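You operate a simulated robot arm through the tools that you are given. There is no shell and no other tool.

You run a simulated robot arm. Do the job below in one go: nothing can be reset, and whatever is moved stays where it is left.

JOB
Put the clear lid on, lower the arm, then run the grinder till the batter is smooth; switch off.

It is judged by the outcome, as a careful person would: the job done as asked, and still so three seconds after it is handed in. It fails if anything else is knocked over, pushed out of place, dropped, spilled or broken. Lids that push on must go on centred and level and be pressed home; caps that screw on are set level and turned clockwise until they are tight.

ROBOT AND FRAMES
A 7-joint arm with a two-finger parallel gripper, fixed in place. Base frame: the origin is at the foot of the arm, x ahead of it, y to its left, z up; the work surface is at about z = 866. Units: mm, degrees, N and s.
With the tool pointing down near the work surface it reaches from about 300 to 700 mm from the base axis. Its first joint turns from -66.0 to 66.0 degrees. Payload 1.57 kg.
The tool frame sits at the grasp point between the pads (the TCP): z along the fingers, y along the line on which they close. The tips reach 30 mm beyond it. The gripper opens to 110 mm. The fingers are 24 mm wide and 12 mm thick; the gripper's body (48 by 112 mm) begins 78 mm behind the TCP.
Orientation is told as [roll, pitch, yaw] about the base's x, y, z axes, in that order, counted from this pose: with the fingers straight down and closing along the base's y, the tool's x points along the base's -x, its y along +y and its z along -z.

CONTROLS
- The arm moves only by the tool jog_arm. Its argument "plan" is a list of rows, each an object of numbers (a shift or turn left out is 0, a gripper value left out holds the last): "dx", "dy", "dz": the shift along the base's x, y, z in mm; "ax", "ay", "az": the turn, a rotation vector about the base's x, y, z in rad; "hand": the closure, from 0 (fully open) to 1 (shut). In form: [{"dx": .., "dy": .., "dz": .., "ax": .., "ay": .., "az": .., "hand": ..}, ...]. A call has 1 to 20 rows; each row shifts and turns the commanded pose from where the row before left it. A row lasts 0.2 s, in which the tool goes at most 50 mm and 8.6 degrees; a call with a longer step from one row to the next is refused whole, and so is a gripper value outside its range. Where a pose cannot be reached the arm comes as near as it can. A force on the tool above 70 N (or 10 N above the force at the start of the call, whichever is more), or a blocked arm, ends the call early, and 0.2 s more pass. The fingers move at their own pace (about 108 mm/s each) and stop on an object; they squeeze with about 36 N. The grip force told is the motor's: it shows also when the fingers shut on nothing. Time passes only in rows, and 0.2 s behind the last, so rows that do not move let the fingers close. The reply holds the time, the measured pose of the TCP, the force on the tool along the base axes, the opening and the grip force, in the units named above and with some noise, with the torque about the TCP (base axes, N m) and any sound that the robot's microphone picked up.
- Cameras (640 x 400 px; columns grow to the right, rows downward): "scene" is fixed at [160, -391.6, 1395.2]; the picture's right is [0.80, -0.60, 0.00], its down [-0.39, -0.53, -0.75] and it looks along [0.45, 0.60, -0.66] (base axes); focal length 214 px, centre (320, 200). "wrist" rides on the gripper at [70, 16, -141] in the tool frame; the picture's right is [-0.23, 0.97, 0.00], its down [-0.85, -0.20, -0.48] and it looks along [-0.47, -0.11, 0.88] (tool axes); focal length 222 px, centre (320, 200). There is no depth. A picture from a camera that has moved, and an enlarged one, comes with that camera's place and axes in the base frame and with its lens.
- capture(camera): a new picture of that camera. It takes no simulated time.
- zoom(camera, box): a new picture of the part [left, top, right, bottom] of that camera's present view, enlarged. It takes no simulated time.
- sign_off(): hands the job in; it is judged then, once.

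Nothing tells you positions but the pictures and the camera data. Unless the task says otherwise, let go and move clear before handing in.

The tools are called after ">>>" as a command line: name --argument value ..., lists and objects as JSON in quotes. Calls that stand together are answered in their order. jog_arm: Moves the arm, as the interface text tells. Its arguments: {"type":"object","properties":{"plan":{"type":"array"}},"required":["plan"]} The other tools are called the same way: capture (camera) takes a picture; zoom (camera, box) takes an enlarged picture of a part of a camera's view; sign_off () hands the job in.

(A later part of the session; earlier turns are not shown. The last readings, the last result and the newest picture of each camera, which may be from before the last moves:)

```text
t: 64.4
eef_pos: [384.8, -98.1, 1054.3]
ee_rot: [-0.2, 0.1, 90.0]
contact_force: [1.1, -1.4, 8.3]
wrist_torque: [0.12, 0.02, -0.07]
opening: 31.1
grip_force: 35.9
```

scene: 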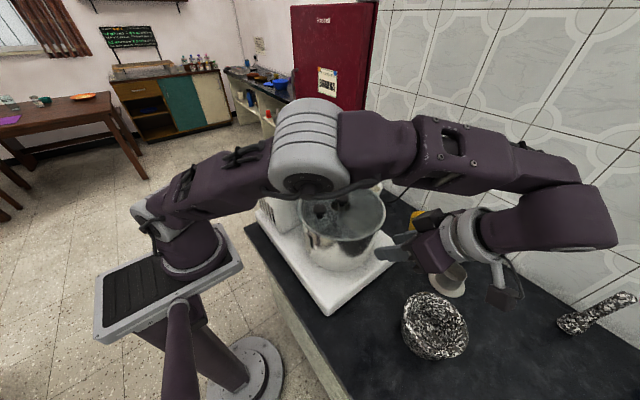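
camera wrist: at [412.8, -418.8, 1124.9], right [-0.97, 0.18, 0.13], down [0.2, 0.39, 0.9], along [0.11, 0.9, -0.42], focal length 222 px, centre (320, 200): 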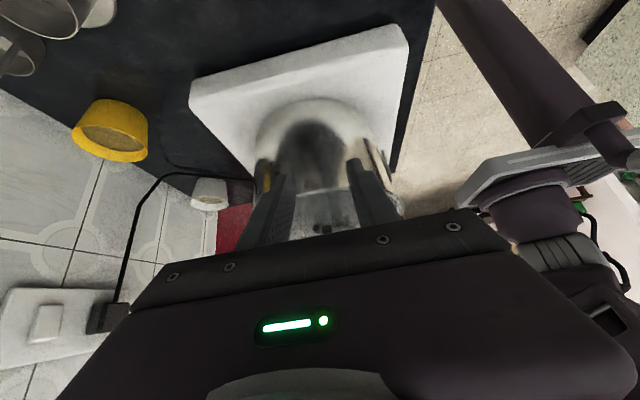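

There is light contact at 8 N. I'll release gently and rise straight up.

>>> jog_arm --plan '[{"hand": 0.7}, {"hand": 0.65}, {"hand": 0.6}, {"hand": 0.55}, {}]'

>>> zoom --camera "wrist" --box '[200, 140, 320, 230]'

>>> jog_arm --plan '[{"dz": 2}, {"dz": 4}, {"dz": 8}, {"dz": 10}, {"dz": 15}, {"dz": 15}, {"dz": 15}, {"dz": 15}, {}]'

>>> zoom --camera "scene" --box '[280, 150, 400, 250]'

>>> zoom --camera "wrist" --box '[110, 20, 390, 230]'

>>> zoom --camera "wrist" --box '[225, 110, 345, 185]'

```text
t: 65.6
eef_pos: [384.2, -98.0, 1052.8]
ee_rot: [-0.2, 0.2, 90.1]
contact_force: [0.1, 0.5, 0.9]
wrist_torque: [0.01, 0.02, 0.01]
opening: 49.3
grip_force: 0.0
```

```text
4.44 times, centred on (260, 185) of wrist
camera zoom: at [367.0, -168.2, 1194.6], right [-0.97, 0.23, 0.0], down [0.2, 0.86, 0.48], along [0.11, 0.46, -0.88], focal length 987 px, centre (587, 267)
```

zoom: 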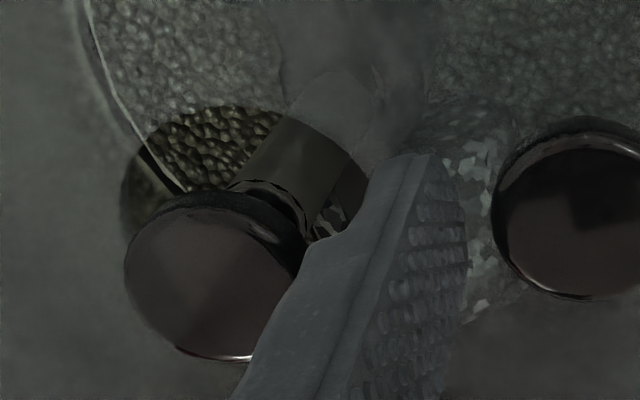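

```text
t: 67.6
eef_pos: [386.4, -96.6, 1137.0]
ee_rot: [-0.4, 0.1, 89.9]
contact_force: [-0.1, -0.2, 0.4]
wrist_torque: [-0.02, 0.0, 0.0]
opening: 49.4
grip_force: 0.1
```

```text
4.00 times, centred on (340, 200) of scene
camera zoom: at [160.0, -391.6, 1395.2], right [0.8, -0.6, 0.0], down [-0.39, -0.53, -0.75], along [0.45, 0.6, -0.66], focal length 858 px, centre (240, 200)
```

zoom: 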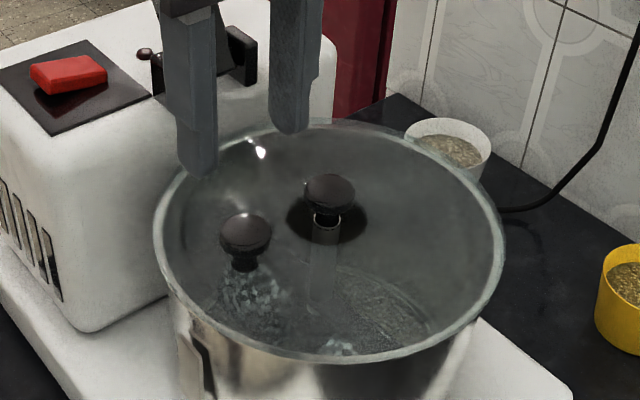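

```text
1.90 times, centred on (250, 125) of wrist
camera zoom: at [367.6, -166.3, 1278.5], right [-0.97, 0.23, 0.0], down [0.2, 0.86, 0.48], along [0.11, 0.46, -0.88], focal length 423 px, centre (453, 343)
```

zoom: 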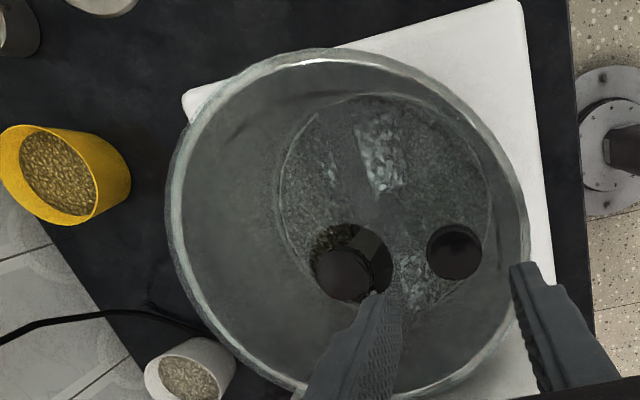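

```text
5.33 times, centred on (285, 148) of wrist
camera zoom: at [367.6, -166.3, 1278.5], right [-0.97, 0.23, 0.0], down [0.2, 0.86, 0.48], along [0.11, 0.46, -0.88], focal length 1185 px, centre (507, 480)
```

zoom: 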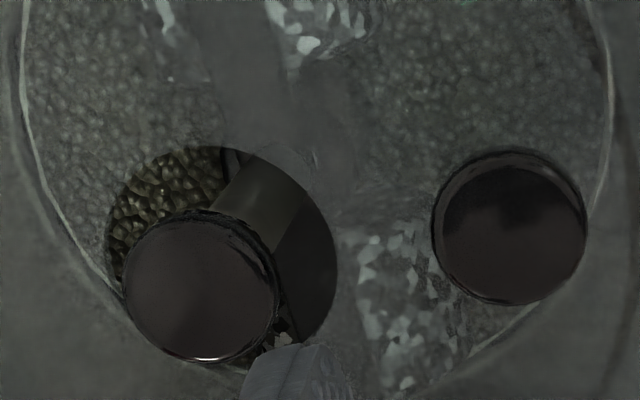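

The lid is now centred, with hole and shaft within 1 mm. I'll turn the tool back to yaw 0 with the fingers wide so both tips straddle the shaft, and press the lid home symmetrically.

>>> jog_arm --plan '[{"az": -0.1428, "dx": 5}, {"az": -0.1428, "dx": 5}, {"az": -0.1428, "dx": 6}, {"az": -0.1428, "dx": 6}, {"az": -0.1428, "dx": 6}, {"az": -0.1428, "dx": 6, "hand": 0}, {"az": -0.1428, "dx": 6, "dy": -1}, {"az": -0.1428, "dx": 6, "dy": -1}, {"az": -0.1428, "dx": 6, "dy": -1}, {"az": -0.1428, "dx": 6}, {"az": -0.1428, "dx": 5}, {}]'

>>> capture --camera "wrist"

>>> capture --camera "scene"

```text
t: 70.2
eef_pos: [447.9, -100.0, 1137.7]
ee_rot: [-0.1, 0.0, 0.0]
contact_force: [0.0, 0.6, -0.7]
wrist_torque: [0.0, 0.0, 0.0]
opening: 110.0
grip_force: 0.1
```

```text
taken
camera wrist: at [377.6, -84.5, 1278.3], right [0.23, 0.97, 0.0], down [0.86, -0.2, 0.48], along [0.46, -0.11, -0.88], focal length 222 px, centre (320, 200)
```

wrist: 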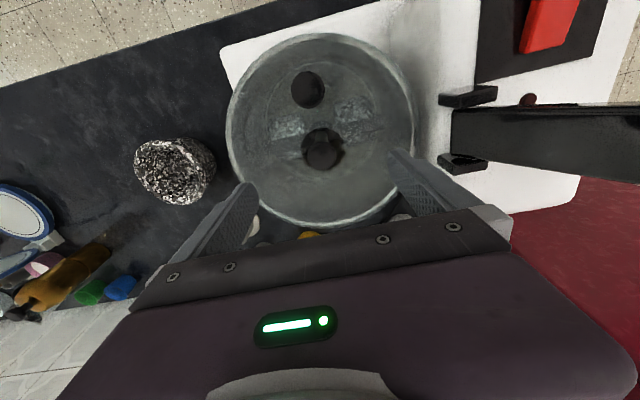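

```text
taken
```

scene: 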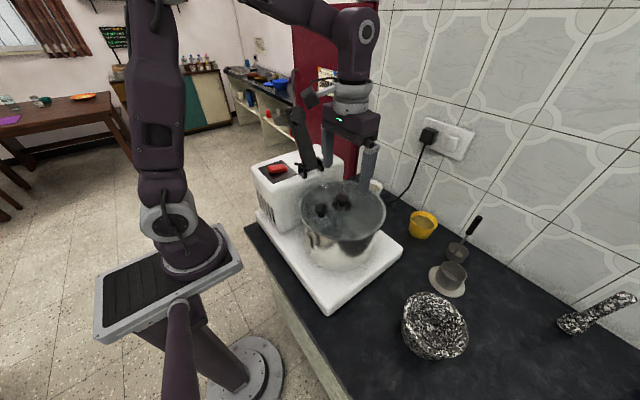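

The view is good: the lid is centred, and the bracket, raised arm and switch are all visible. I'll descend and press.

>>> jog_arm --plan '[{"dz": -20}, {"dz": -25}, {"dz": -20}, {"dz": -10}, {"dz": -4}, {}]'

>>> jog_arm --plan '[{"dz": -2}, {"dz": -2}, {"dz": -2}, {"dz": -1}, {}]'

>>> jog_arm --plan '[{"dz": -1}, {}]'

```text
t: 71.6
eef_pos: [447.0, -100.2, 1059.4]
ee_rot: [-0.2, 0.1, 0.0]
contact_force: [0.4, 0.8, -0.4]
wrist_torque: [0.04, 0.01, -0.01]
opening: 110.1
grip_force: 0.1
```

```text
t: 72.8
eef_pos: [448.3, -101.0, 1051.6]
ee_rot: [-0.2, 0.0, 0.0]
contact_force: [-1.1, -0.1, 9.0]
wrist_torque: [0.57, 0.03, 0.0]
opening: 109.8
grip_force: 0.1
```

```text
t: 73.4
eef_pos: [446.6, -101.5, 1050.5]
ee_rot: [-0.2, -0.1, 0.0]
contact_force: [-4.8, 0.8, 49.0]
wrist_torque: [2.91, 0.08, 0.26]
opening: 109.9
grip_force: 0.0
```

Almost all the load was on the +y finger because of the small roll error. I'll back off, correct the roll slightly and press again.

>>> jog_arm --plan '[{"dz": 2}, {"ax": 0.007}, {}]'

>>> jog_arm --plan '[{"dz": -1}, {"dz": -0.7}, {}]'

>>> jog_arm --plan '[{"dz": -0.5}, {}]'

```text
t: 74.2
eef_pos: [447.2, -100.6, 1051.2]
ee_rot: [0.2, 0.2, 0.0]
contact_force: [3.0, 0.9, 4.1]
wrist_torque: [-0.26, -0.06, 0.11]
opening: 110.1
grip_force: 0.0
```

```text
t: 75.0
eef_pos: [447.2, -101.8, 1050.0]
ee_rot: [0.2, 0.0, 0.1]
contact_force: [-5.1, 0.3, 29.2]
wrist_torque: [-1.73, 0.11, -0.23]
opening: 109.4
grip_force: 0.0
```

```text
t: 75.6
eef_pos: [446.4, -102.1, 1051.0]
ee_rot: [0.0, 0.0, 0.0]
contact_force: [-7.0, -0.3, 45.6]
wrist_torque: [-2.3, 0.22, -0.48]
opening: 109.4
grip_force: 0.0
```

Both sides have now been pressed with about 45–49 N and nothing yielded, so the lid is seated. I'll lift off and check that it stayed centred.

>>> jog_arm --plan '[{"dz": 1.5}, {"dz": 3, "ax": -0.003}, {"dz": 8}, {"dz": 15}, {"dz": 20}, {"dz": 20}, {"dz": 20}, {}]'

>>> zoom --camera "wrist" --box '[210, 20, 430, 240]'

>>> zoom --camera "scene" --box '[280, 150, 400, 250]'

>>> zoom --camera "wrist" --box '[410, 0, 640, 200]'

```text
t: 77.4
eef_pos: [449.1, -101.4, 1136.8]
ee_rot: [0.1, 0.2, 0.1]
contact_force: [-0.6, 0.4, -0.1]
wrist_torque: [0.01, 0.02, -0.01]
opening: 110.0
grip_force: 0.1
```

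```text
1.82 times, centred on (320, 130) of wrist
camera zoom: at [377.9, -85.5, 1278.4], right [0.23, 0.97, 0.0], down [0.86, -0.2, 0.48], along [0.46, -0.11, -0.88], focal length 404 px, centre (320, 327)
```

zoom: 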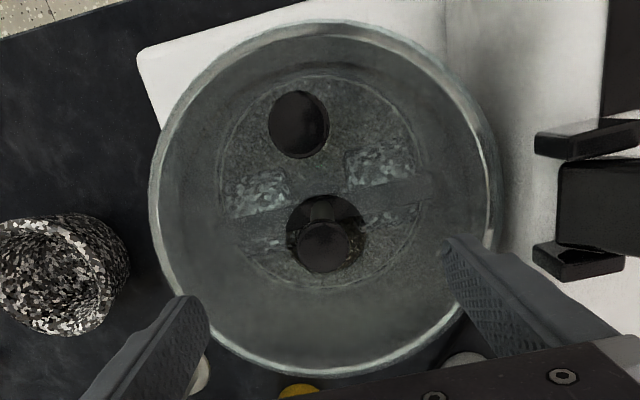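

```text
4.00 times, centred on (340, 200) of scene
camera zoom: at [160.0, -391.6, 1395.2], right [0.8, -0.6, 0.0], down [-0.39, -0.53, -0.75], along [0.45, 0.6, -0.66], focal length 858 px, centre (240, 200)
```

zoom: 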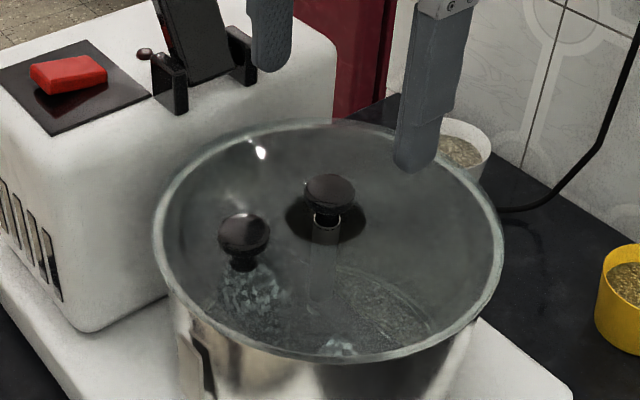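

```text
2.00 times, centred on (525, 100) of wrist
camera zoom: at [377.9, -85.5, 1278.4], right [0.23, 0.97, 0.0], down [0.86, -0.2, 0.48], along [0.46, -0.11, -0.88], focal length 444 px, centre (-90, 400)
```

zoom: 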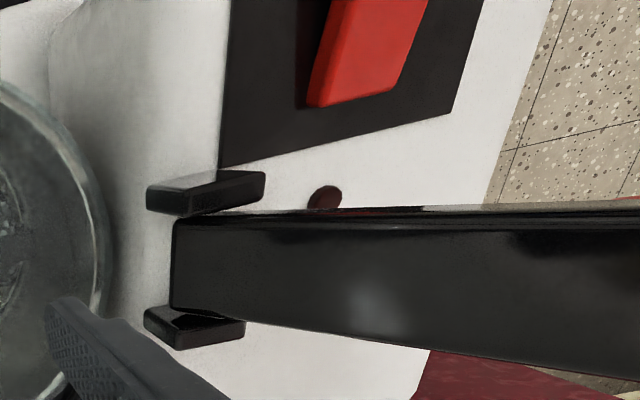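

The lid is seated and centred. Next is the raised arm, whose pivot is about (451, 45, 1050) and tip about (451, 115, 1205). I'll rise, turn to yaw 90 and view it from above.

>>> jog_arm --plan '[{"dz": 40}, {"dz": 45}, {"dz": 45}, {"dz": 33}, {"az": 0.1428, "dy": 5}, {"az": 0.1428, "dy": 10}, {"az": 0.1428, "dy": 14}, {"az": 0.1428, "dy": 14}, {"az": 0.1428, "dy": 14}, {"az": 0.1428, "dy": 14}, {"az": 0.1428, "dy": 14}, {"az": 0.1428, "dy": 14}, {"az": 0.1428, "dy": 14}, {"az": 0.1428, "dy": 14}, {"az": 0.1428, "dy": 14}, {}]'

>>> capture --camera "wrist"

>>> zoom --camera "scene" --box '[240, 80, 400, 200]'

```text
t: 80.8
eef_pos: [447.7, 41.5, 1300.5]
ee_rot: [0.0, 0.1, 90.2]
contact_force: [0.8, 0.4, 0.1]
wrist_torque: [0.01, 0.0, 0.01]
opening: 109.8
grip_force: 0.1
```

```text
taken
camera wrist: at [430.5, -30.1, 1441.4], right [-0.97, 0.23, 0.0], down [0.2, 0.86, 0.48], along [0.11, 0.46, -0.88], focal length 222 px, centre (320, 200)
```

wrist: 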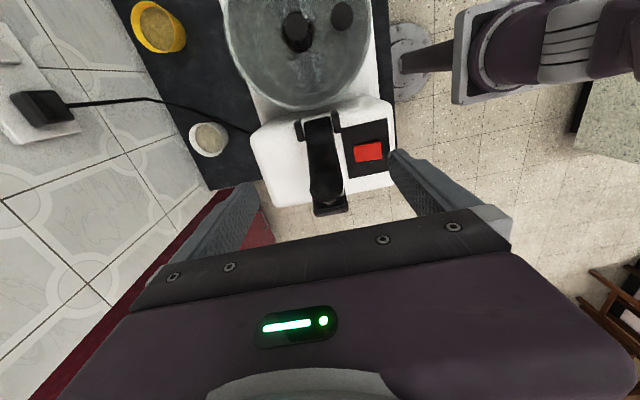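

```text
3.33 times, centred on (320, 140) of scene
camera zoom: at [160.0, -391.5, 1395.2], right [0.8, -0.6, 0.0], down [-0.39, -0.53, -0.75], along [0.45, 0.6, -0.66], focal length 715 px, centre (320, 400)
```

zoom: 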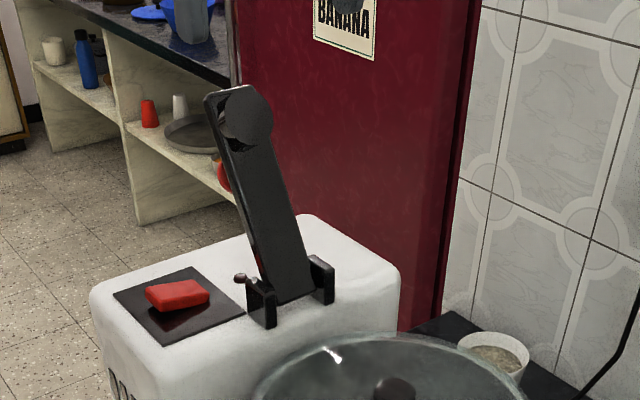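

>>> zoom --camera "wrist" --box '[240, 90, 400, 230]'

>>> zoom --camera "scene" --box '[280, 95, 330, 180]'

```text
2.86 times, centred on (320, 160) of wrist
camera zoom: at [430.5, -30.1, 1441.4], right [-0.97, 0.23, 0.0], down [0.2, 0.86, 0.48], along [0.11, 0.46, -0.88], focal length 635 px, centre (320, 314)
```

zoom: 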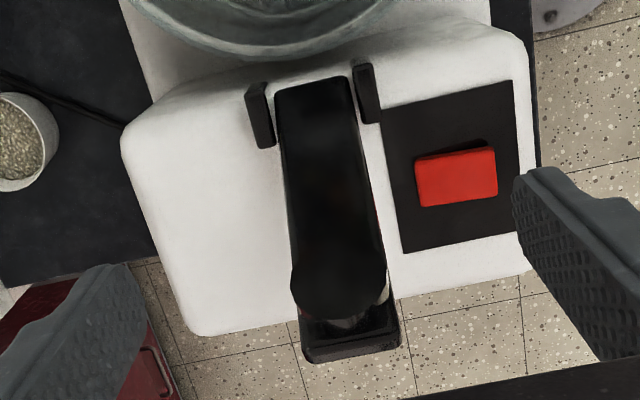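

```text
4.71 times, centred on (305, 138) of scene
camera zoom: at [160.0, -391.5, 1395.2], right [0.8, -0.6, 0.0], down [-0.39, -0.53, -0.75], along [0.45, 0.6, -0.66], focal length 1009 px, centre (391, 494)
```

zoom: 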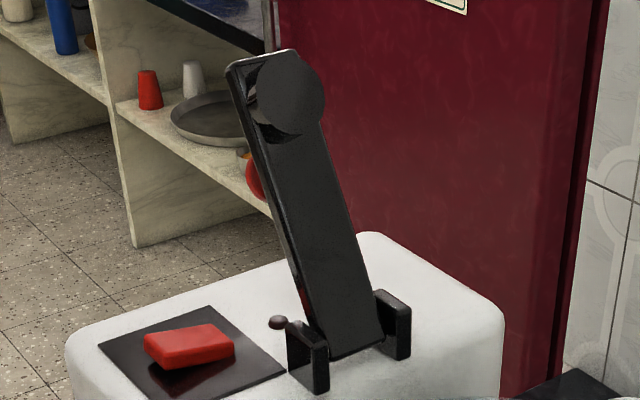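

The arm's tip is about (450, 112, 1205), it leans back about 27 degrees, it's about 43 mm wide, and its round boss faces the drum. I'll straddle it near the tip with the fingers closing along x and swing it down around its pivot. First I'll move above it.

>>> jog_arm --plan '[{"dy": 20, "dx": 2}, {"dy": 20}, {"dy": 18}, {"dz": -20}, {"dz": -20}, {"dz": -15}, {}]'

>>> capture --camera "wrist"

>>> zoom --camera "scene" --box '[240, 50, 400, 180]'

```text
t: 82.4
eef_pos: [450.0, 98.2, 1245.9]
ee_rot: [0.0, 0.1, 90.0]
contact_force: [0.8, 0.5, -0.5]
wrist_torque: [-0.03, 0.0, -0.01]
opening: 110.1
grip_force: 0.1
```

```text
taken
camera wrist: at [433.5, 28.5, 1387.7], right [-0.97, 0.23, 0.0], down [0.2, 0.86, 0.48], along [0.11, 0.46, -0.88], focal length 222 px, centre (320, 200)
```

wrist: 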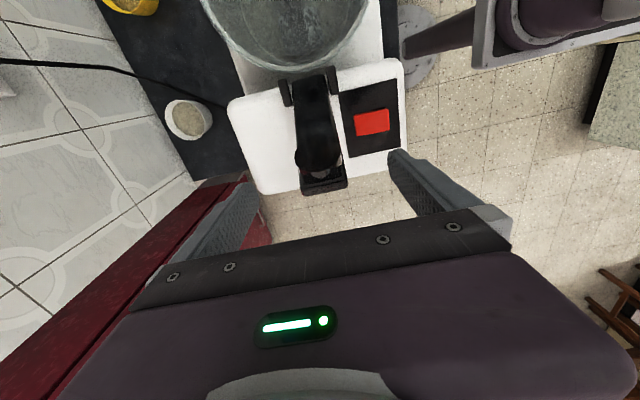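

```text
3.08 times, centred on (320, 115) of scene
camera zoom: at [160.0, -391.6, 1395.2], right [0.8, -0.6, 0.0], down [-0.39, -0.53, -0.75], along [0.45, 0.6, -0.66], focal length 660 px, centre (320, 462)
```

zoom: 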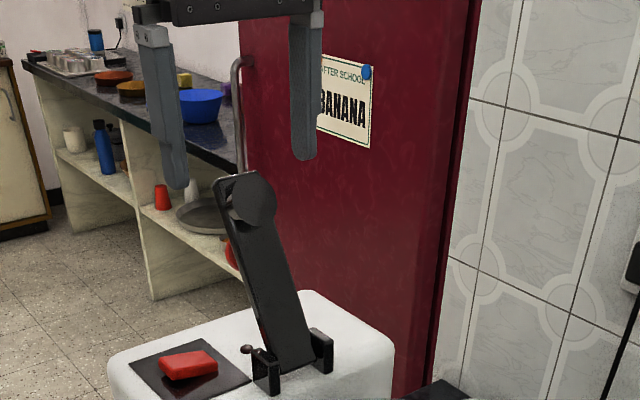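

The arm tip is centred between the fingers. I'll descend 60 mm and close on it.

>>> jog_arm --plan '[{"dz": -20}, {"dz": -20}, {"dz": -15}, {"dz": -6}, {}]'

>>> jog_arm --plan '[{"hand": 0.3}, {"hand": 0.45}, {"hand": 0.55}, {"hand": 0.65}, {"hand": 0.8}, {"hand": 1}, {"hand": 1}]'

>>> zoom --camera "scene" --box '[240, 50, 400, 180]'

>>> capture --camera "wrist"

```text
t: 83.6
eef_pos: [449.0, 99.4, 1184.8]
ee_rot: [-0.1, 0.1, 90.0]
contact_force: [0.1, 0.2, -0.2]
wrist_torque: [0.03, 0.02, 0.01]
opening: 109.9
grip_force: 0.2
```

```text
t: 85.2
eef_pos: [449.3, 97.7, 1185.9]
ee_rot: [0.0, 0.0, 89.9]
contact_force: [5.7, 0.9, -1.1]
wrist_torque: [-0.04, 0.07, -0.14]
opening: 43.9
grip_force: 45.0
```

```text
3.08 times, centred on (320, 115) of scene
camera zoom: at [160.2, -391.5, 1395.2], right [0.8, -0.6, 0.0], down [-0.39, -0.53, -0.75], along [0.45, 0.6, -0.66], focal length 660 px, centre (320, 462)
```

zoom: 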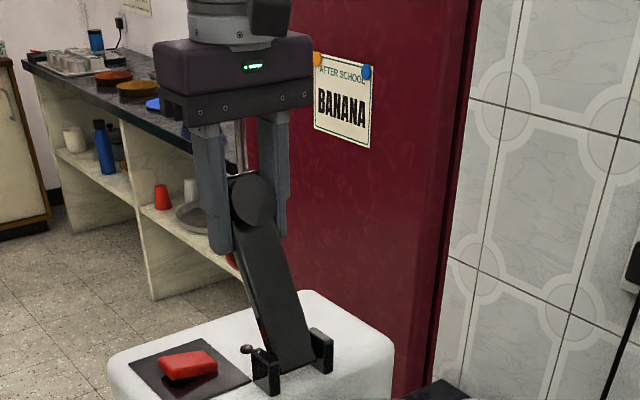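

```text
taken
camera wrist: at [432.7, 27.8, 1326.4], right [-0.97, 0.23, 0.0], down [0.2, 0.86, 0.48], along [0.11, 0.46, -0.88], focal length 222 px, centre (320, 200)
```

wrist: 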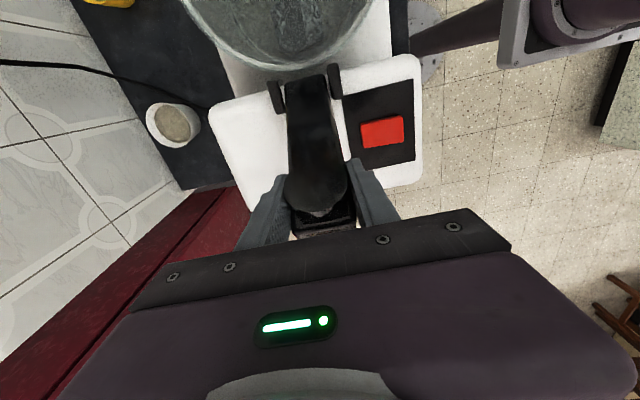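

The arm is gripped 44 mm wide. I'll start swinging it along its arc, checking force after the first few degrees.

>>> jog_arm --plan '[{"dy": -3, "dz": 1.4, "dx": 0.5}, {"dy": -8.1, "dz": 3.4}, {"dy": -5.8, "dz": 2}, {"dy": -5.7, "dz": 1.8}, {}]'

>>> zoom --camera "scene" --box '[240, 50, 400, 180]'

```text
t: 86.4
eef_pos: [449.3, 75.9, 1193.0]
ee_rot: [0.0, -0.1, 90.0]
contact_force: [-2.1, 15.7, 8.0]
wrist_torque: [1.42, 0.7, -0.25]
opening: 44.0
grip_force: 45.5
```

```text
3.08 times, centred on (320, 115) of scene
camera zoom: at [159.8, -391.1, 1395.3], right [0.8, -0.6, 0.0], down [-0.39, -0.53, -0.75], along [0.45, 0.6, -0.66], focal length 660 px, centre (320, 462)
```

zoom: 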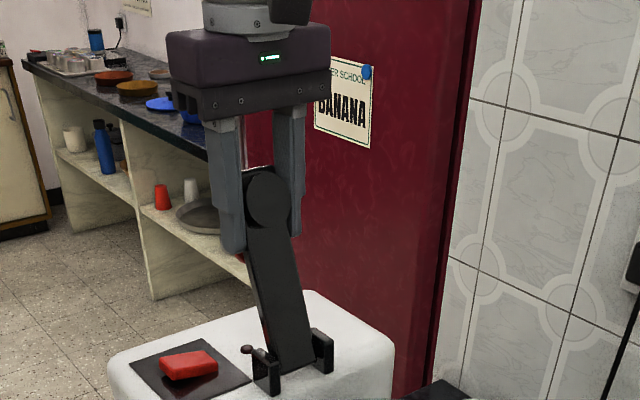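

The arm is following. I'll continue past vertical to about 20 degrees forward.

>>> jog_arm --plan '[{"dy": -11.8, "dz": 2.8}, {"dy": -12, "dz": 1.8}, {"dy": -12.1, "dz": 0.7}, {"dy": -12.1, "dz": -0.4}, {"dy": -12, "dz": -1.4}, {"dy": -11.9, "dz": -2.5}, {"dy": -11.6, "dz": -3.5}, {}]'

>>> zoom --camera "scene" --box '[240, 70, 400, 200]'

```text
t: 88.2
eef_pos: [449.6, -10.2, 1191.7]
ee_rot: [0.0, 0.3, 89.9]
contact_force: [-3.7, 0.5, 17.2]
wrist_torque: [0.97, -0.55, -0.04]
opening: 43.9
grip_force: 44.8
```

```text
3.08 times, centred on (320, 135) of scene
camera zoom: at [159.6, -391.6, 1395.2], right [0.8, -0.6, 0.0], down [-0.39, -0.53, -0.75], along [0.45, 0.6, -0.66], focal length 660 px, centre (320, 400)
```

zoom: 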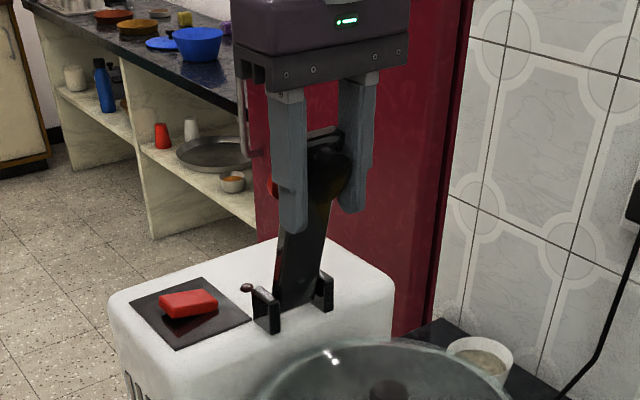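

The arm is swinging down with moderate force. I'll continue to about 54 degrees forward.

>>> jog_arm --plan '[{"dy": -11.3, "dz": -4.1}, {"dy": -10.8, "dz": -5.2}, {"dy": -10.3, "dz": -6.3}, {"dy": -9.7, "dz": -7.2}, {"dy": -9.1, "dz": -8}, {"dy": -8.3, "dz": -8.8}, {"dy": -7.5, "dz": -9.5}, {}]'

>>> zoom --camera "scene" --box '[240, 90, 400, 220]'

>>> capture --camera "wrist"

```text
t: 90.0
eef_pos: [450.1, -75.5, 1141.6]
ee_rot: [0.0, 0.2, 90.0]
contact_force: [-10.7, -13.0, 19.0]
wrist_torque: [1.38, -0.54, 0.27]
opening: 43.8
grip_force: 44.8
```

```text
3.08 times, centred on (320, 155) of scene
camera zoom: at [159.4, -392.0, 1395.1], right [0.8, -0.6, 0.0], down [-0.39, -0.53, -0.75], along [0.45, 0.6, -0.66], focal length 660 px, centre (320, 338)
```

zoom: 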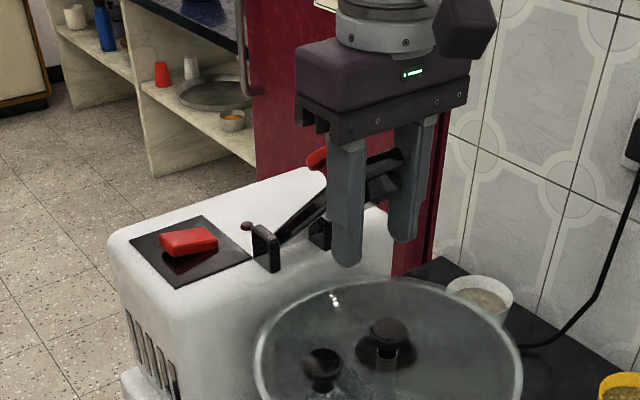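

```text
taken
camera wrist: at [432.6, -145.7, 1282.9], right [-0.97, 0.23, 0.0], down [0.2, 0.86, 0.48], along [0.11, 0.46, -0.88], focal length 222 px, centre (320, 200)
```

wrist: 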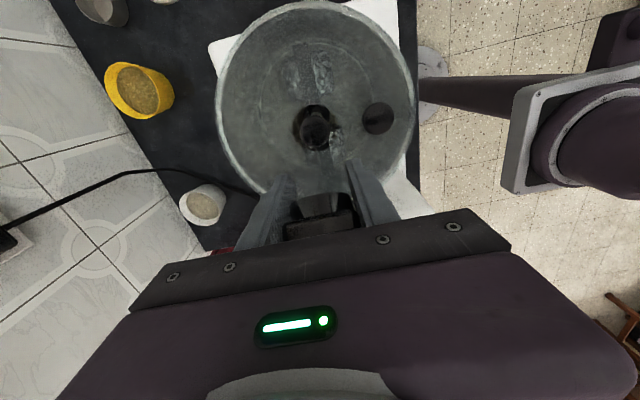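

The arm is at about 50 degrees. I'll continue more slowly toward horizontal and watch for contact with the shaft knob.

>>> jog_arm --plan '[{"dy": -6.7, "dz": -10.1}, {"dy": -5.7, "dz": -10.6}, {"dy": -4.8, "dz": -11.1}, {}]'

>>> jog_arm --plan '[{"dy": -2.1, "dz": -5.7}, {"dy": -1.7, "dz": -5.8}, {}]'

>>> zoom --camera "scene" --box '[260, 120, 400, 230]'

>>> zoom --camera "wrist" --box '[220, 20, 420, 240]'

```text
t: 91.0
eef_pos: [449.6, -93.5, 1108.8]
ee_rot: [0.0, 0.1, 90.1]
contact_force: [-4.3, -12.3, 14.3]
wrist_torque: [1.41, -0.55, -0.01]
opening: 43.7
grip_force: 44.6
```

```text
t: 91.8
eef_pos: [449.9, -98.1, 1099.5]
ee_rot: [-0.1, 0.1, 89.9]
contact_force: [3.0, -19.5, 16.7]
wrist_torque: [1.78, -0.02, 0.03]
opening: 44.1
grip_force: 45.4
```

```text
3.64 times, centred on (330, 175) of scene
camera zoom: at [159.9, -392.2, 1395.0], right [0.8, -0.6, 0.0], down [-0.39, -0.53, -0.75], along [0.45, 0.6, -0.66], focal length 780 px, centre (284, 291)
```

zoom: 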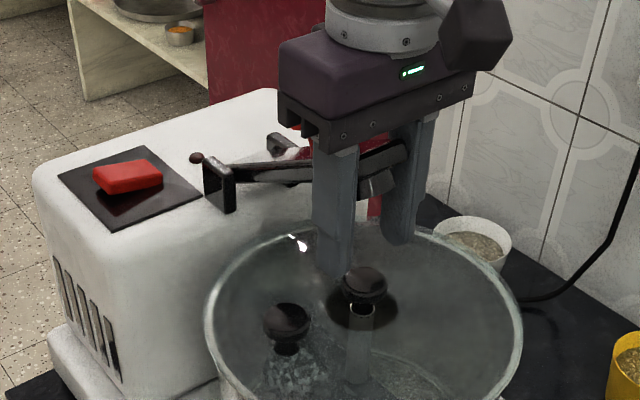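

```text
1.82 times, centred on (320, 130) of wrist
camera zoom: at [432.5, -167.7, 1239.8], right [-0.97, 0.23, 0.0], down [0.2, 0.86, 0.48], along [0.11, 0.46, -0.88], focal length 404 px, centre (320, 327)
```

zoom: 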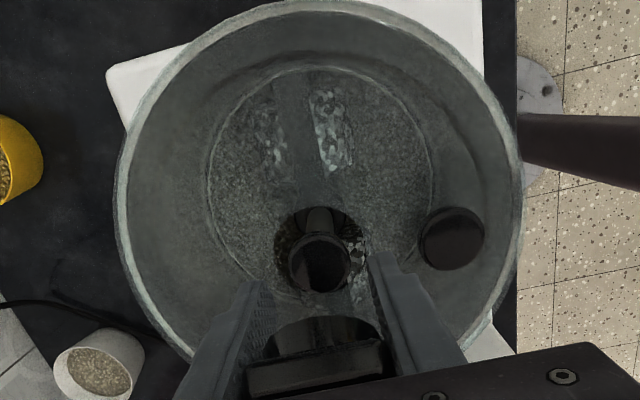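

The boss is about to meet the shaft knob. I'll lower in small steps.

>>> jog_arm --plan '[{"dy": -1, "dz": -4}, {"dy": -1, "dz": -4}, {"dy": -0.7, "dz": -4}, {}]'

>>> jog_arm --plan '[{"dy": -0.6, "dz": -4}, {"dy": -0.5, "dz": -4}, {}]'

>>> zoom --camera "scene" --box '[260, 120, 400, 230]'

>>> zoom --camera "wrist" --box '[220, 20, 420, 240]'

```text
t: 92.8
eef_pos: [450.3, -100.2, 1086.7]
ee_rot: [-0.3, 0.1, 90.1]
contact_force: [8.9, -23.6, 13.9]
wrist_torque: [1.78, 0.03, 0.02]
opening: 43.6
grip_force: 45.4
```

```text
t: 93.6
eef_pos: [450.2, -100.6, 1079.2]
ee_rot: [0.1, 0.1, 89.9]
contact_force: [0.6, -20.7, 14.7]
wrist_torque: [1.95, -0.01, 0.0]
opening: 44.0
grip_force: 45.0
```

```text
3.64 times, centred on (330, 175) of scene
camera zoom: at [159.8, -392.2, 1395.0], right [0.8, -0.6, 0.0], down [-0.39, -0.53, -0.75], along [0.45, 0.6, -0.66], focal length 780 px, centre (284, 291)
```

zoom: 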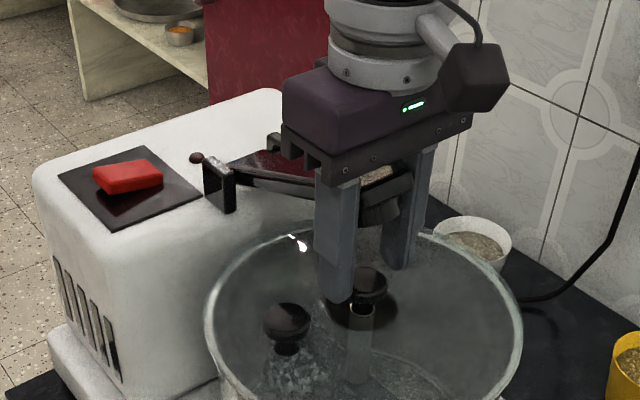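

```text
1.82 times, centred on (320, 130) of wrist
camera zoom: at [432.7, -170.7, 1220.1], right [-0.97, 0.23, 0.0], down [0.2, 0.86, 0.48], along [0.11, 0.47, -0.88], focal length 404 px, centre (320, 327)
```

zoom: 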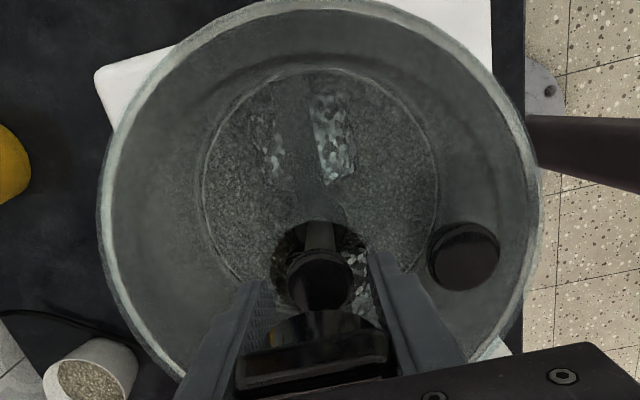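

It's nearly horizontal. I'll continue down in small steps, giving a bit in -y to relieve the side load.

>>> jog_arm --plan '[{"dy": -1, "dz": -3}, {"dy": -0.5, "dz": -3}, {}]'

>>> jog_arm --plan '[{"dy": -0.5, "dz": -2}, {"dz": -2}, {}]'

>>> jog_arm --plan '[{"dz": -2}, {"dz": -1}, {}]'

>>> zoom --camera "scene" --box '[260, 120, 400, 230]'

>>> zoom --camera "wrist" --box '[220, 20, 420, 240]'

```text
t: 94.4
eef_pos: [449.0, -100.7, 1072.1]
ee_rot: [0.1, 0.0, 90.1]
contact_force: [-6.0, -15.4, 11.9]
wrist_torque: [1.77, -0.34, -0.18]
opening: 43.9
grip_force: 45.6
```

```text
t: 95.2
eef_pos: [450.8, -101.9, 1068.9]
ee_rot: [-0.1, 0.1, 90.1]
contact_force: [0.1, -14.2, 10.3]
wrist_torque: [1.79, -0.5, -0.19]
opening: 43.8
grip_force: 45.4
```

```text
t: 96.0
eef_pos: [450.1, -102.8, 1065.0]
ee_rot: [0.0, 0.1, 90.0]
contact_force: [-3.0, -17.5, 12.5]
wrist_torque: [1.92, -0.28, 0.05]
opening: 43.8
grip_force: 45.1
```

```text
3.64 times, centred on (330, 175) of scene
camera zoom: at [159.7, -392.1, 1395.0], right [0.8, -0.6, 0.0], down [-0.39, -0.53, -0.75], along [0.45, 0.6, -0.66], focal length 780 px, centre (284, 291)
```

zoom: 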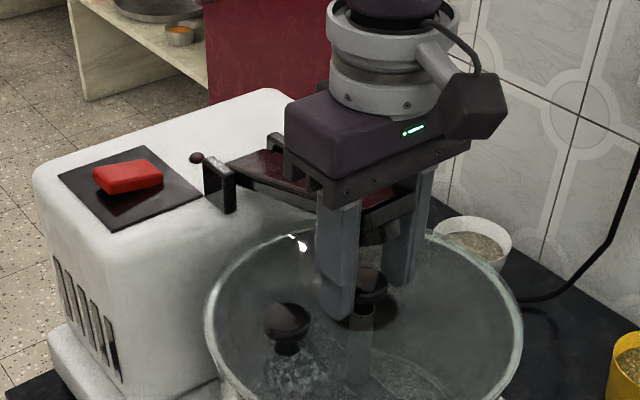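

```text
1.82 times, centred on (320, 130) of wrist
camera zoom: at [432.7, -172.7, 1206.5], right [-0.97, 0.23, 0.0], down [0.2, 0.86, 0.48], along [0.11, 0.46, -0.88], focal length 404 px, centre (320, 327)
```

zoom: 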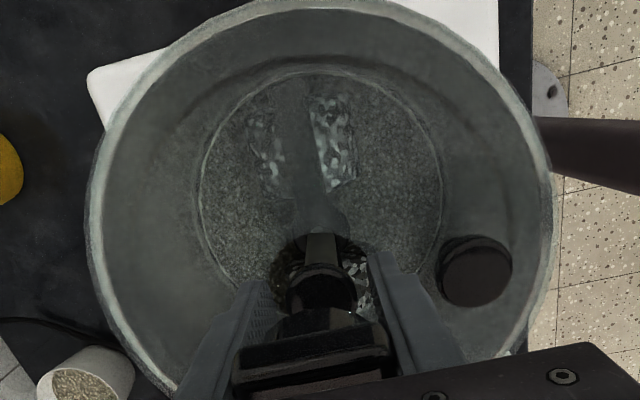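

The arm still isn't touching the shaft knob. I'll lower further while keeping the fingertips above the lid.

>>> jog_arm --plan '[{"dz": -2}, {"dz": -2}, {}]'

>>> jog_arm --plan '[{"dz": -1.5}, {"dz": -1.5}, {}]'

>>> zoom --camera "scene" --box '[280, 140, 380, 220]'

>>> zoom --camera "wrist" --box '[260, 120, 380, 240]'

```text
t: 96.8
eef_pos: [449.7, -103.2, 1060.7]
ee_rot: [-0.1, 0.1, 90.0]
contact_force: [0.4, -22.2, 11.4]
wrist_torque: [1.88, -0.16, 0.15]
opening: 43.8
grip_force: 45.0
```

```text
t: 97.6
eef_pos: [450.5, -103.7, 1058.3]
ee_rot: [-0.1, 0.1, 90.1]
contact_force: [6.9, -22.5, 10.6]
wrist_torque: [2.02, 0.04, -0.05]
opening: 43.8
grip_force: 45.0
```

```text
5.00 times, centred on (330, 180) of scene
camera zoom: at [160.0, -392.3, 1395.0], right [0.8, -0.6, 0.0], down [-0.39, -0.53, -0.75], along [0.45, 0.6, -0.66], focal length 1072 px, centre (270, 300)
```

zoom: 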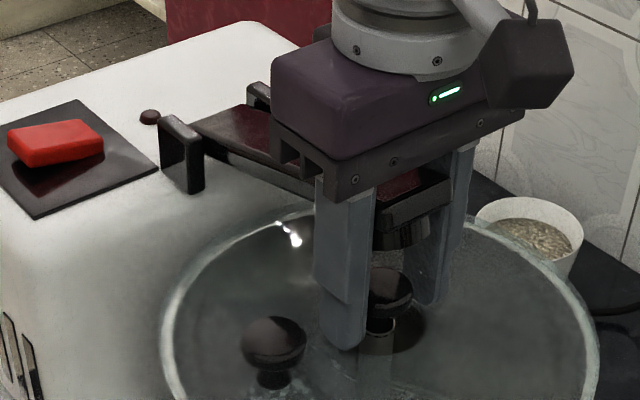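

```text
3.33 times, centred on (320, 180) of wrist
camera zoom: at [432.5, -172.9, 1199.8], right [-0.97, 0.23, 0.0], down [0.2, 0.86, 0.48], along [0.11, 0.46, -0.88], focal length 740 px, centre (320, 267)
```

zoom: 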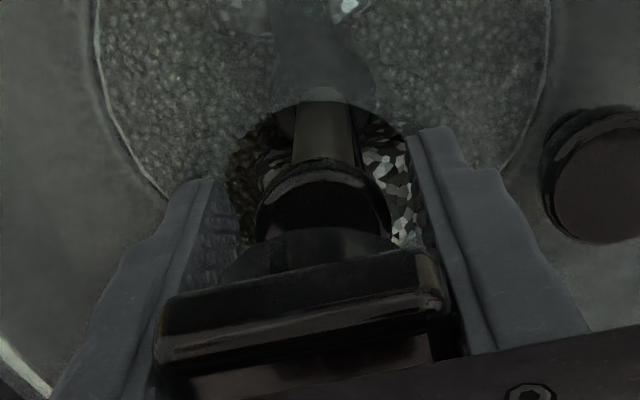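

There is still a small gap between the boss and shaft knob, and the fingertips are near the lid. I'll release partway, since the lid's knob is close, rise, and press the arm end down from above with closed fingers.

>>> jog_arm --plan '[{"hand": 0.55}, {"hand": 0.5}, {"hand": 0.48}, {}]'

>>> jog_arm --plan '[{"dz": 5}, {"dz": 10}, {"dz": 15}, {"dz": 20}, {"dz": 20}, {"dz": 20}, {"dz": 10}, {}]'

>>> zoom --camera "scene" --box '[260, 120, 400, 230]'

>>> capture --camera "wrist"

```text
t: 98.6
eef_pos: [449.8, -103.0, 1058.2]
ee_rot: [-0.1, 0.1, 90.0]
contact_force: [0.4, -0.5, 0.0]
wrist_torque: [-0.01, 0.02, 0.0]
opening: 57.4
grip_force: 0.0
```

```text
t: 100.4
eef_pos: [450.7, -101.7, 1157.6]
ee_rot: [0.0, 0.0, 90.0]
contact_force: [-0.3, -0.1, 0.0]
wrist_torque: [0.0, 0.02, 0.01]
opening: 57.2
grip_force: 0.0
```

```text
3.64 times, centred on (330, 175) of scene
camera zoom: at [160.0, -391.6, 1395.2], right [0.8, -0.6, 0.0], down [-0.39, -0.53, -0.75], along [0.45, 0.6, -0.66], focal length 780 px, centre (284, 291)
```

zoom: 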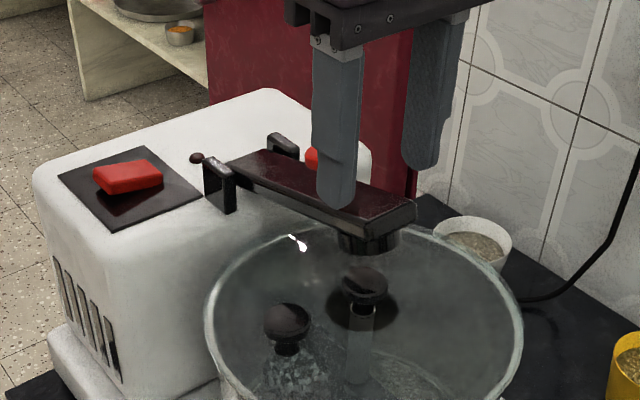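

```text
taken
camera wrist: at [433.6, -172.1, 1299.1], right [-0.97, 0.23, 0.0], down [0.2, 0.86, 0.48], along [0.11, 0.46, -0.88], focal length 222 px, centre (320, 200)
```

wrist: 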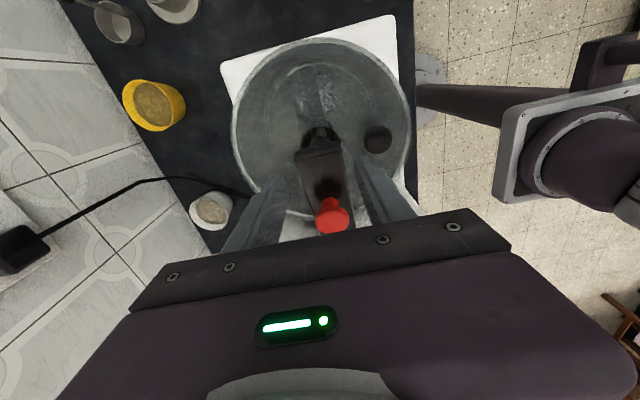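

A red knob is visible on top of the arm. I'll move aside to see it properly.

>>> jog_arm --plan '[{"dz": 30}, {"dz": 30}, {"dy": -30}, {"dy": -40}, {"dy": -30}, {}]'

>>> zoom --camera "scene" --box '[270, 110, 390, 220]'

>>> zoom --camera "wrist" --box '[230, 60, 400, 240]'

```text
t: 101.8
eef_pos: [448.4, -202.3, 1217.7]
ee_rot: [0.1, 0.1, 90.0]
contact_force: [0.2, 0.3, -0.1]
wrist_torque: [-0.04, 0.03, 0.01]
opening: 57.2
grip_force: 0.1
```

```text
3.64 times, centred on (330, 165) of scene
camera zoom: at [160.0, -391.6, 1395.2], right [0.8, -0.6, 0.0], down [-0.39, -0.53, -0.75], along [0.45, 0.6, -0.66], focal length 780 px, centre (284, 327)
```

zoom: 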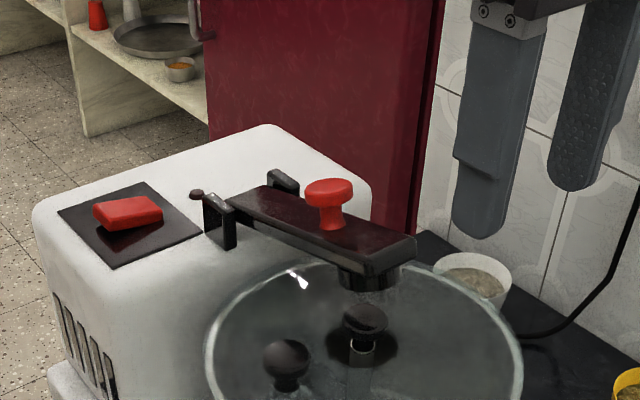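

```text
2.22 times, centred on (315, 150) of wrist
camera zoom: at [432.1, -272.2, 1359.5], right [-0.97, 0.23, 0.0], down [0.2, 0.86, 0.48], along [0.11, 0.46, -0.88], focal length 494 px, centre (331, 311)
```

zoom: 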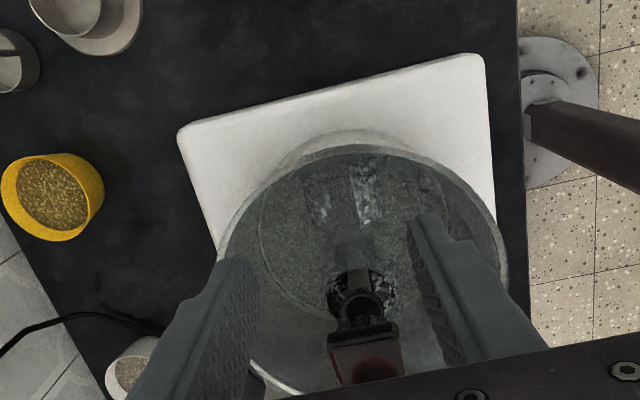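

The arm holds its position, with its boss just above the shaft knob and a red handle knob at about (449, -54, 1124). I'll close the fingers and press down on the arm end over the boss.

>>> jog_arm --plan '[{"hand": 1, "dy": 30, "dx": 1}, {"dy": 40}, {"dy": 34}, {"dz": -30}, {"dz": -30}, {"dz": -20}, {}]'

>>> zoom --camera "scene" --box '[270, 110, 390, 220]'

>>> zoom --camera "wrist" --box '[230, 60, 400, 240]'

```text
t: 103.4
eef_pos: [450.1, -98.7, 1139.3]
ee_rot: [0.0, 0.1, 90.1]
contact_force: [0.0, 0.4, 0.9]
wrist_torque: [-0.03, -0.01, -0.02]
opening: 0.2
grip_force: 21.4
```

```text
3.64 times, centred on (330, 165) of scene
camera zoom: at [160.0, -391.6, 1395.2], right [0.8, -0.6, 0.0], down [-0.39, -0.53, -0.75], along [0.45, 0.6, -0.66], focal length 780 px, centre (284, 327)
```

zoom: 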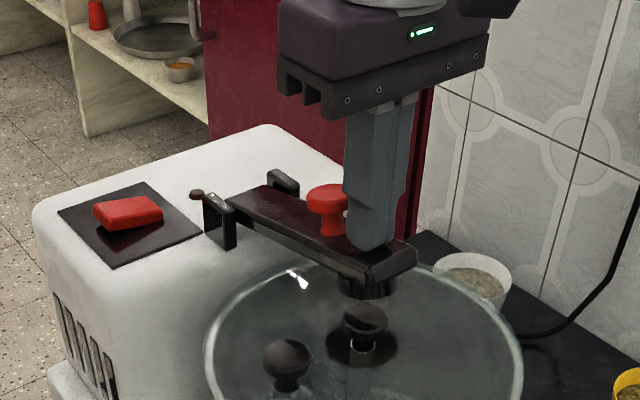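

```text
2.22 times, centred on (315, 150) of wrist
camera zoom: at [432.3, -167.5, 1280.1], right [-0.97, 0.23, 0.0], down [0.2, 0.86, 0.48], along [0.11, 0.46, -0.88], focal length 494 px, centre (331, 311)
```

zoom: 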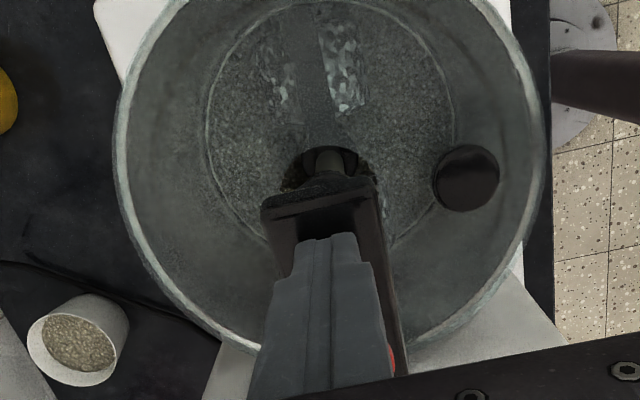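

The fingers are above the arm end. I'll press down in small steps.

>>> jog_arm --plan '[{"dz": -8}, {"dz": -6}, {"dz": -4}, {"dz": -3}, {"dz": -3}, {}]'

>>> jog_arm --plan '[{"dz": -3}, {"dz": -3}, {"dz": -2}, {}]'

>>> jog_arm --plan '[{"dz": -2}, {"dz": -2}, {}]'

>>> zoom --camera "scene" --box '[270, 110, 390, 220]'

```text
t: 104.8
eef_pos: [450.0, -98.1, 1114.0]
ee_rot: [-0.1, 0.1, 90.0]
contact_force: [-0.4, 0.1, -0.2]
wrist_torque: [0.04, 0.03, 0.04]
opening: 0.2
grip_force: 21.4
```

```text
t: 106.0
eef_pos: [451.3, -98.1, 1110.2]
ee_rot: [-0.4, 0.3, 90.1]
contact_force: [-9.7, 3.5, 25.1]
wrist_torque: [0.4, 0.35, 0.12]
opening: 0.0
grip_force: 21.3
stopped in row 4: the force on the tool passed its limit at 72 N (the readings are from after the stop); the commanded pose is now the measured one
```

```text
t: 106.5
eef_pos: [451.4, -99.2, 1109.7]
ee_rot: [-0.6, 0.4, 90.1]
contact_force: [-12.6, 4.4, 29.1]
wrist_torque: [0.42, 0.44, 0.13]
opening: 0.2
grip_force: 21.1
stopped in row 2: the force on the tool passed its limit at 76 N (the readings are from after the stop); the commanded pose is now the measured one
```

```text
3.64 times, centred on (330, 165) of scene
camera zoom: at [159.2, -391.4, 1395.3], right [0.8, -0.6, 0.0], down [-0.39, -0.53, -0.75], along [0.45, 0.6, -0.66], focal length 780 px, centre (284, 327)
```

zoom: 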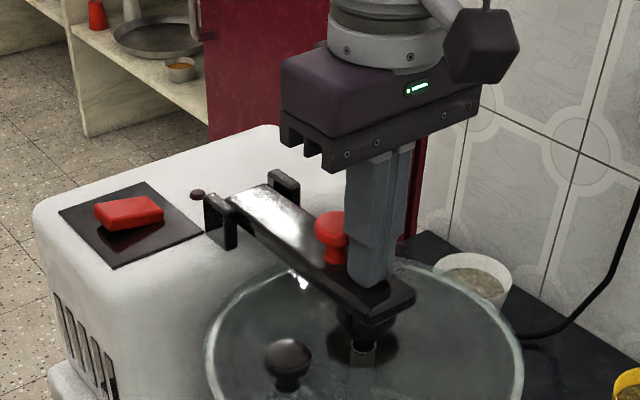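

The arm went down and its boss now rests on the shaft knob against a hard stop. I'll lift off and inspect.

>>> jog_arm --plan '[{"dz": 3, "ax": 0.008}, {"dz": 10}, {"dz": 20}, {"dz": 30}, {"dz": 30}, {"dy": -30}, {"dy": -40}, {"dy": -30}, {}]'

>>> zoom --camera "scene" --box '[270, 110, 390, 220]'

>>> zoom --camera "scene" --box '[310, 160, 370, 210]'

>>> capture --camera "wrist"

```text
t: 108.5
eef_pos: [451.7, -200.1, 1199.9]
ee_rot: [-0.8, -0.1, 90.2]
contact_force: [0.2, 0.1, -0.2]
wrist_torque: [0.04, 0.02, 0.01]
opening: 0.0
grip_force: 21.3
```

```text
3.64 times, centred on (330, 165) of scene
camera zoom: at [160.0, -391.6, 1395.2], right [0.8, -0.6, 0.0], down [-0.39, -0.53, -0.75], along [0.45, 0.6, -0.66], focal length 780 px, centre (284, 327)
```

zoom: 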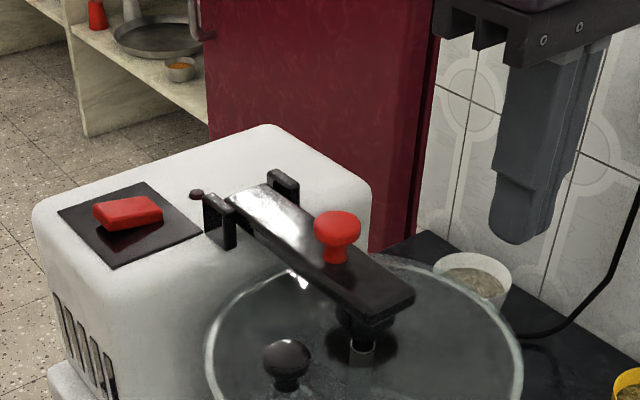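

```text
8.00 times, centred on (340, 185) of scene
camera zoom: at [160.0, -391.6, 1395.2], right [0.8, -0.6, 0.0], down [-0.39, -0.53, -0.75], along [0.45, 0.6, -0.66], focal length 1716 px, centre (160, 320)
```

zoom: 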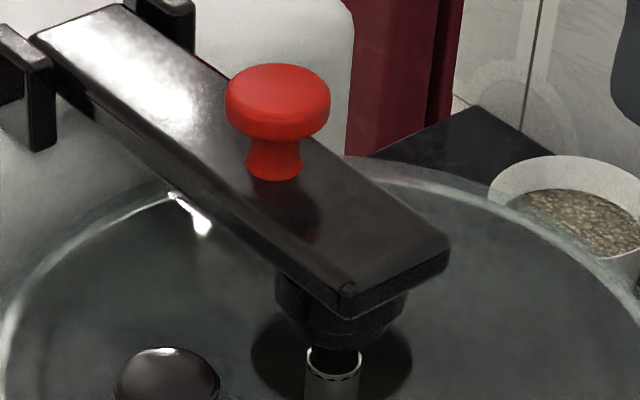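

```text
taken
camera wrist: at [433.0, -270.6, 1341.3], right [-0.97, 0.23, -0.01], down [0.19, 0.85, 0.48], along [0.12, 0.47, -0.88], focal length 222 px, centre (320, 200)
```

wrist: 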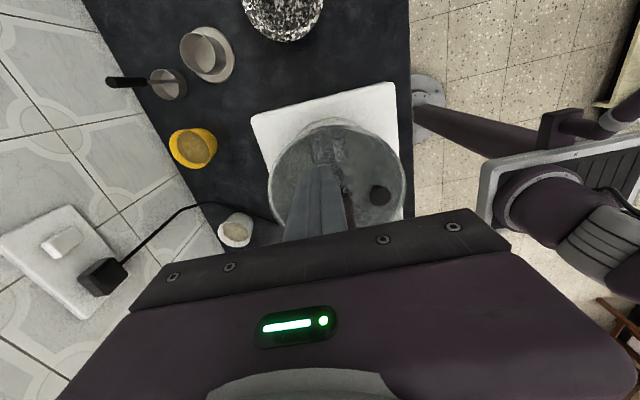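

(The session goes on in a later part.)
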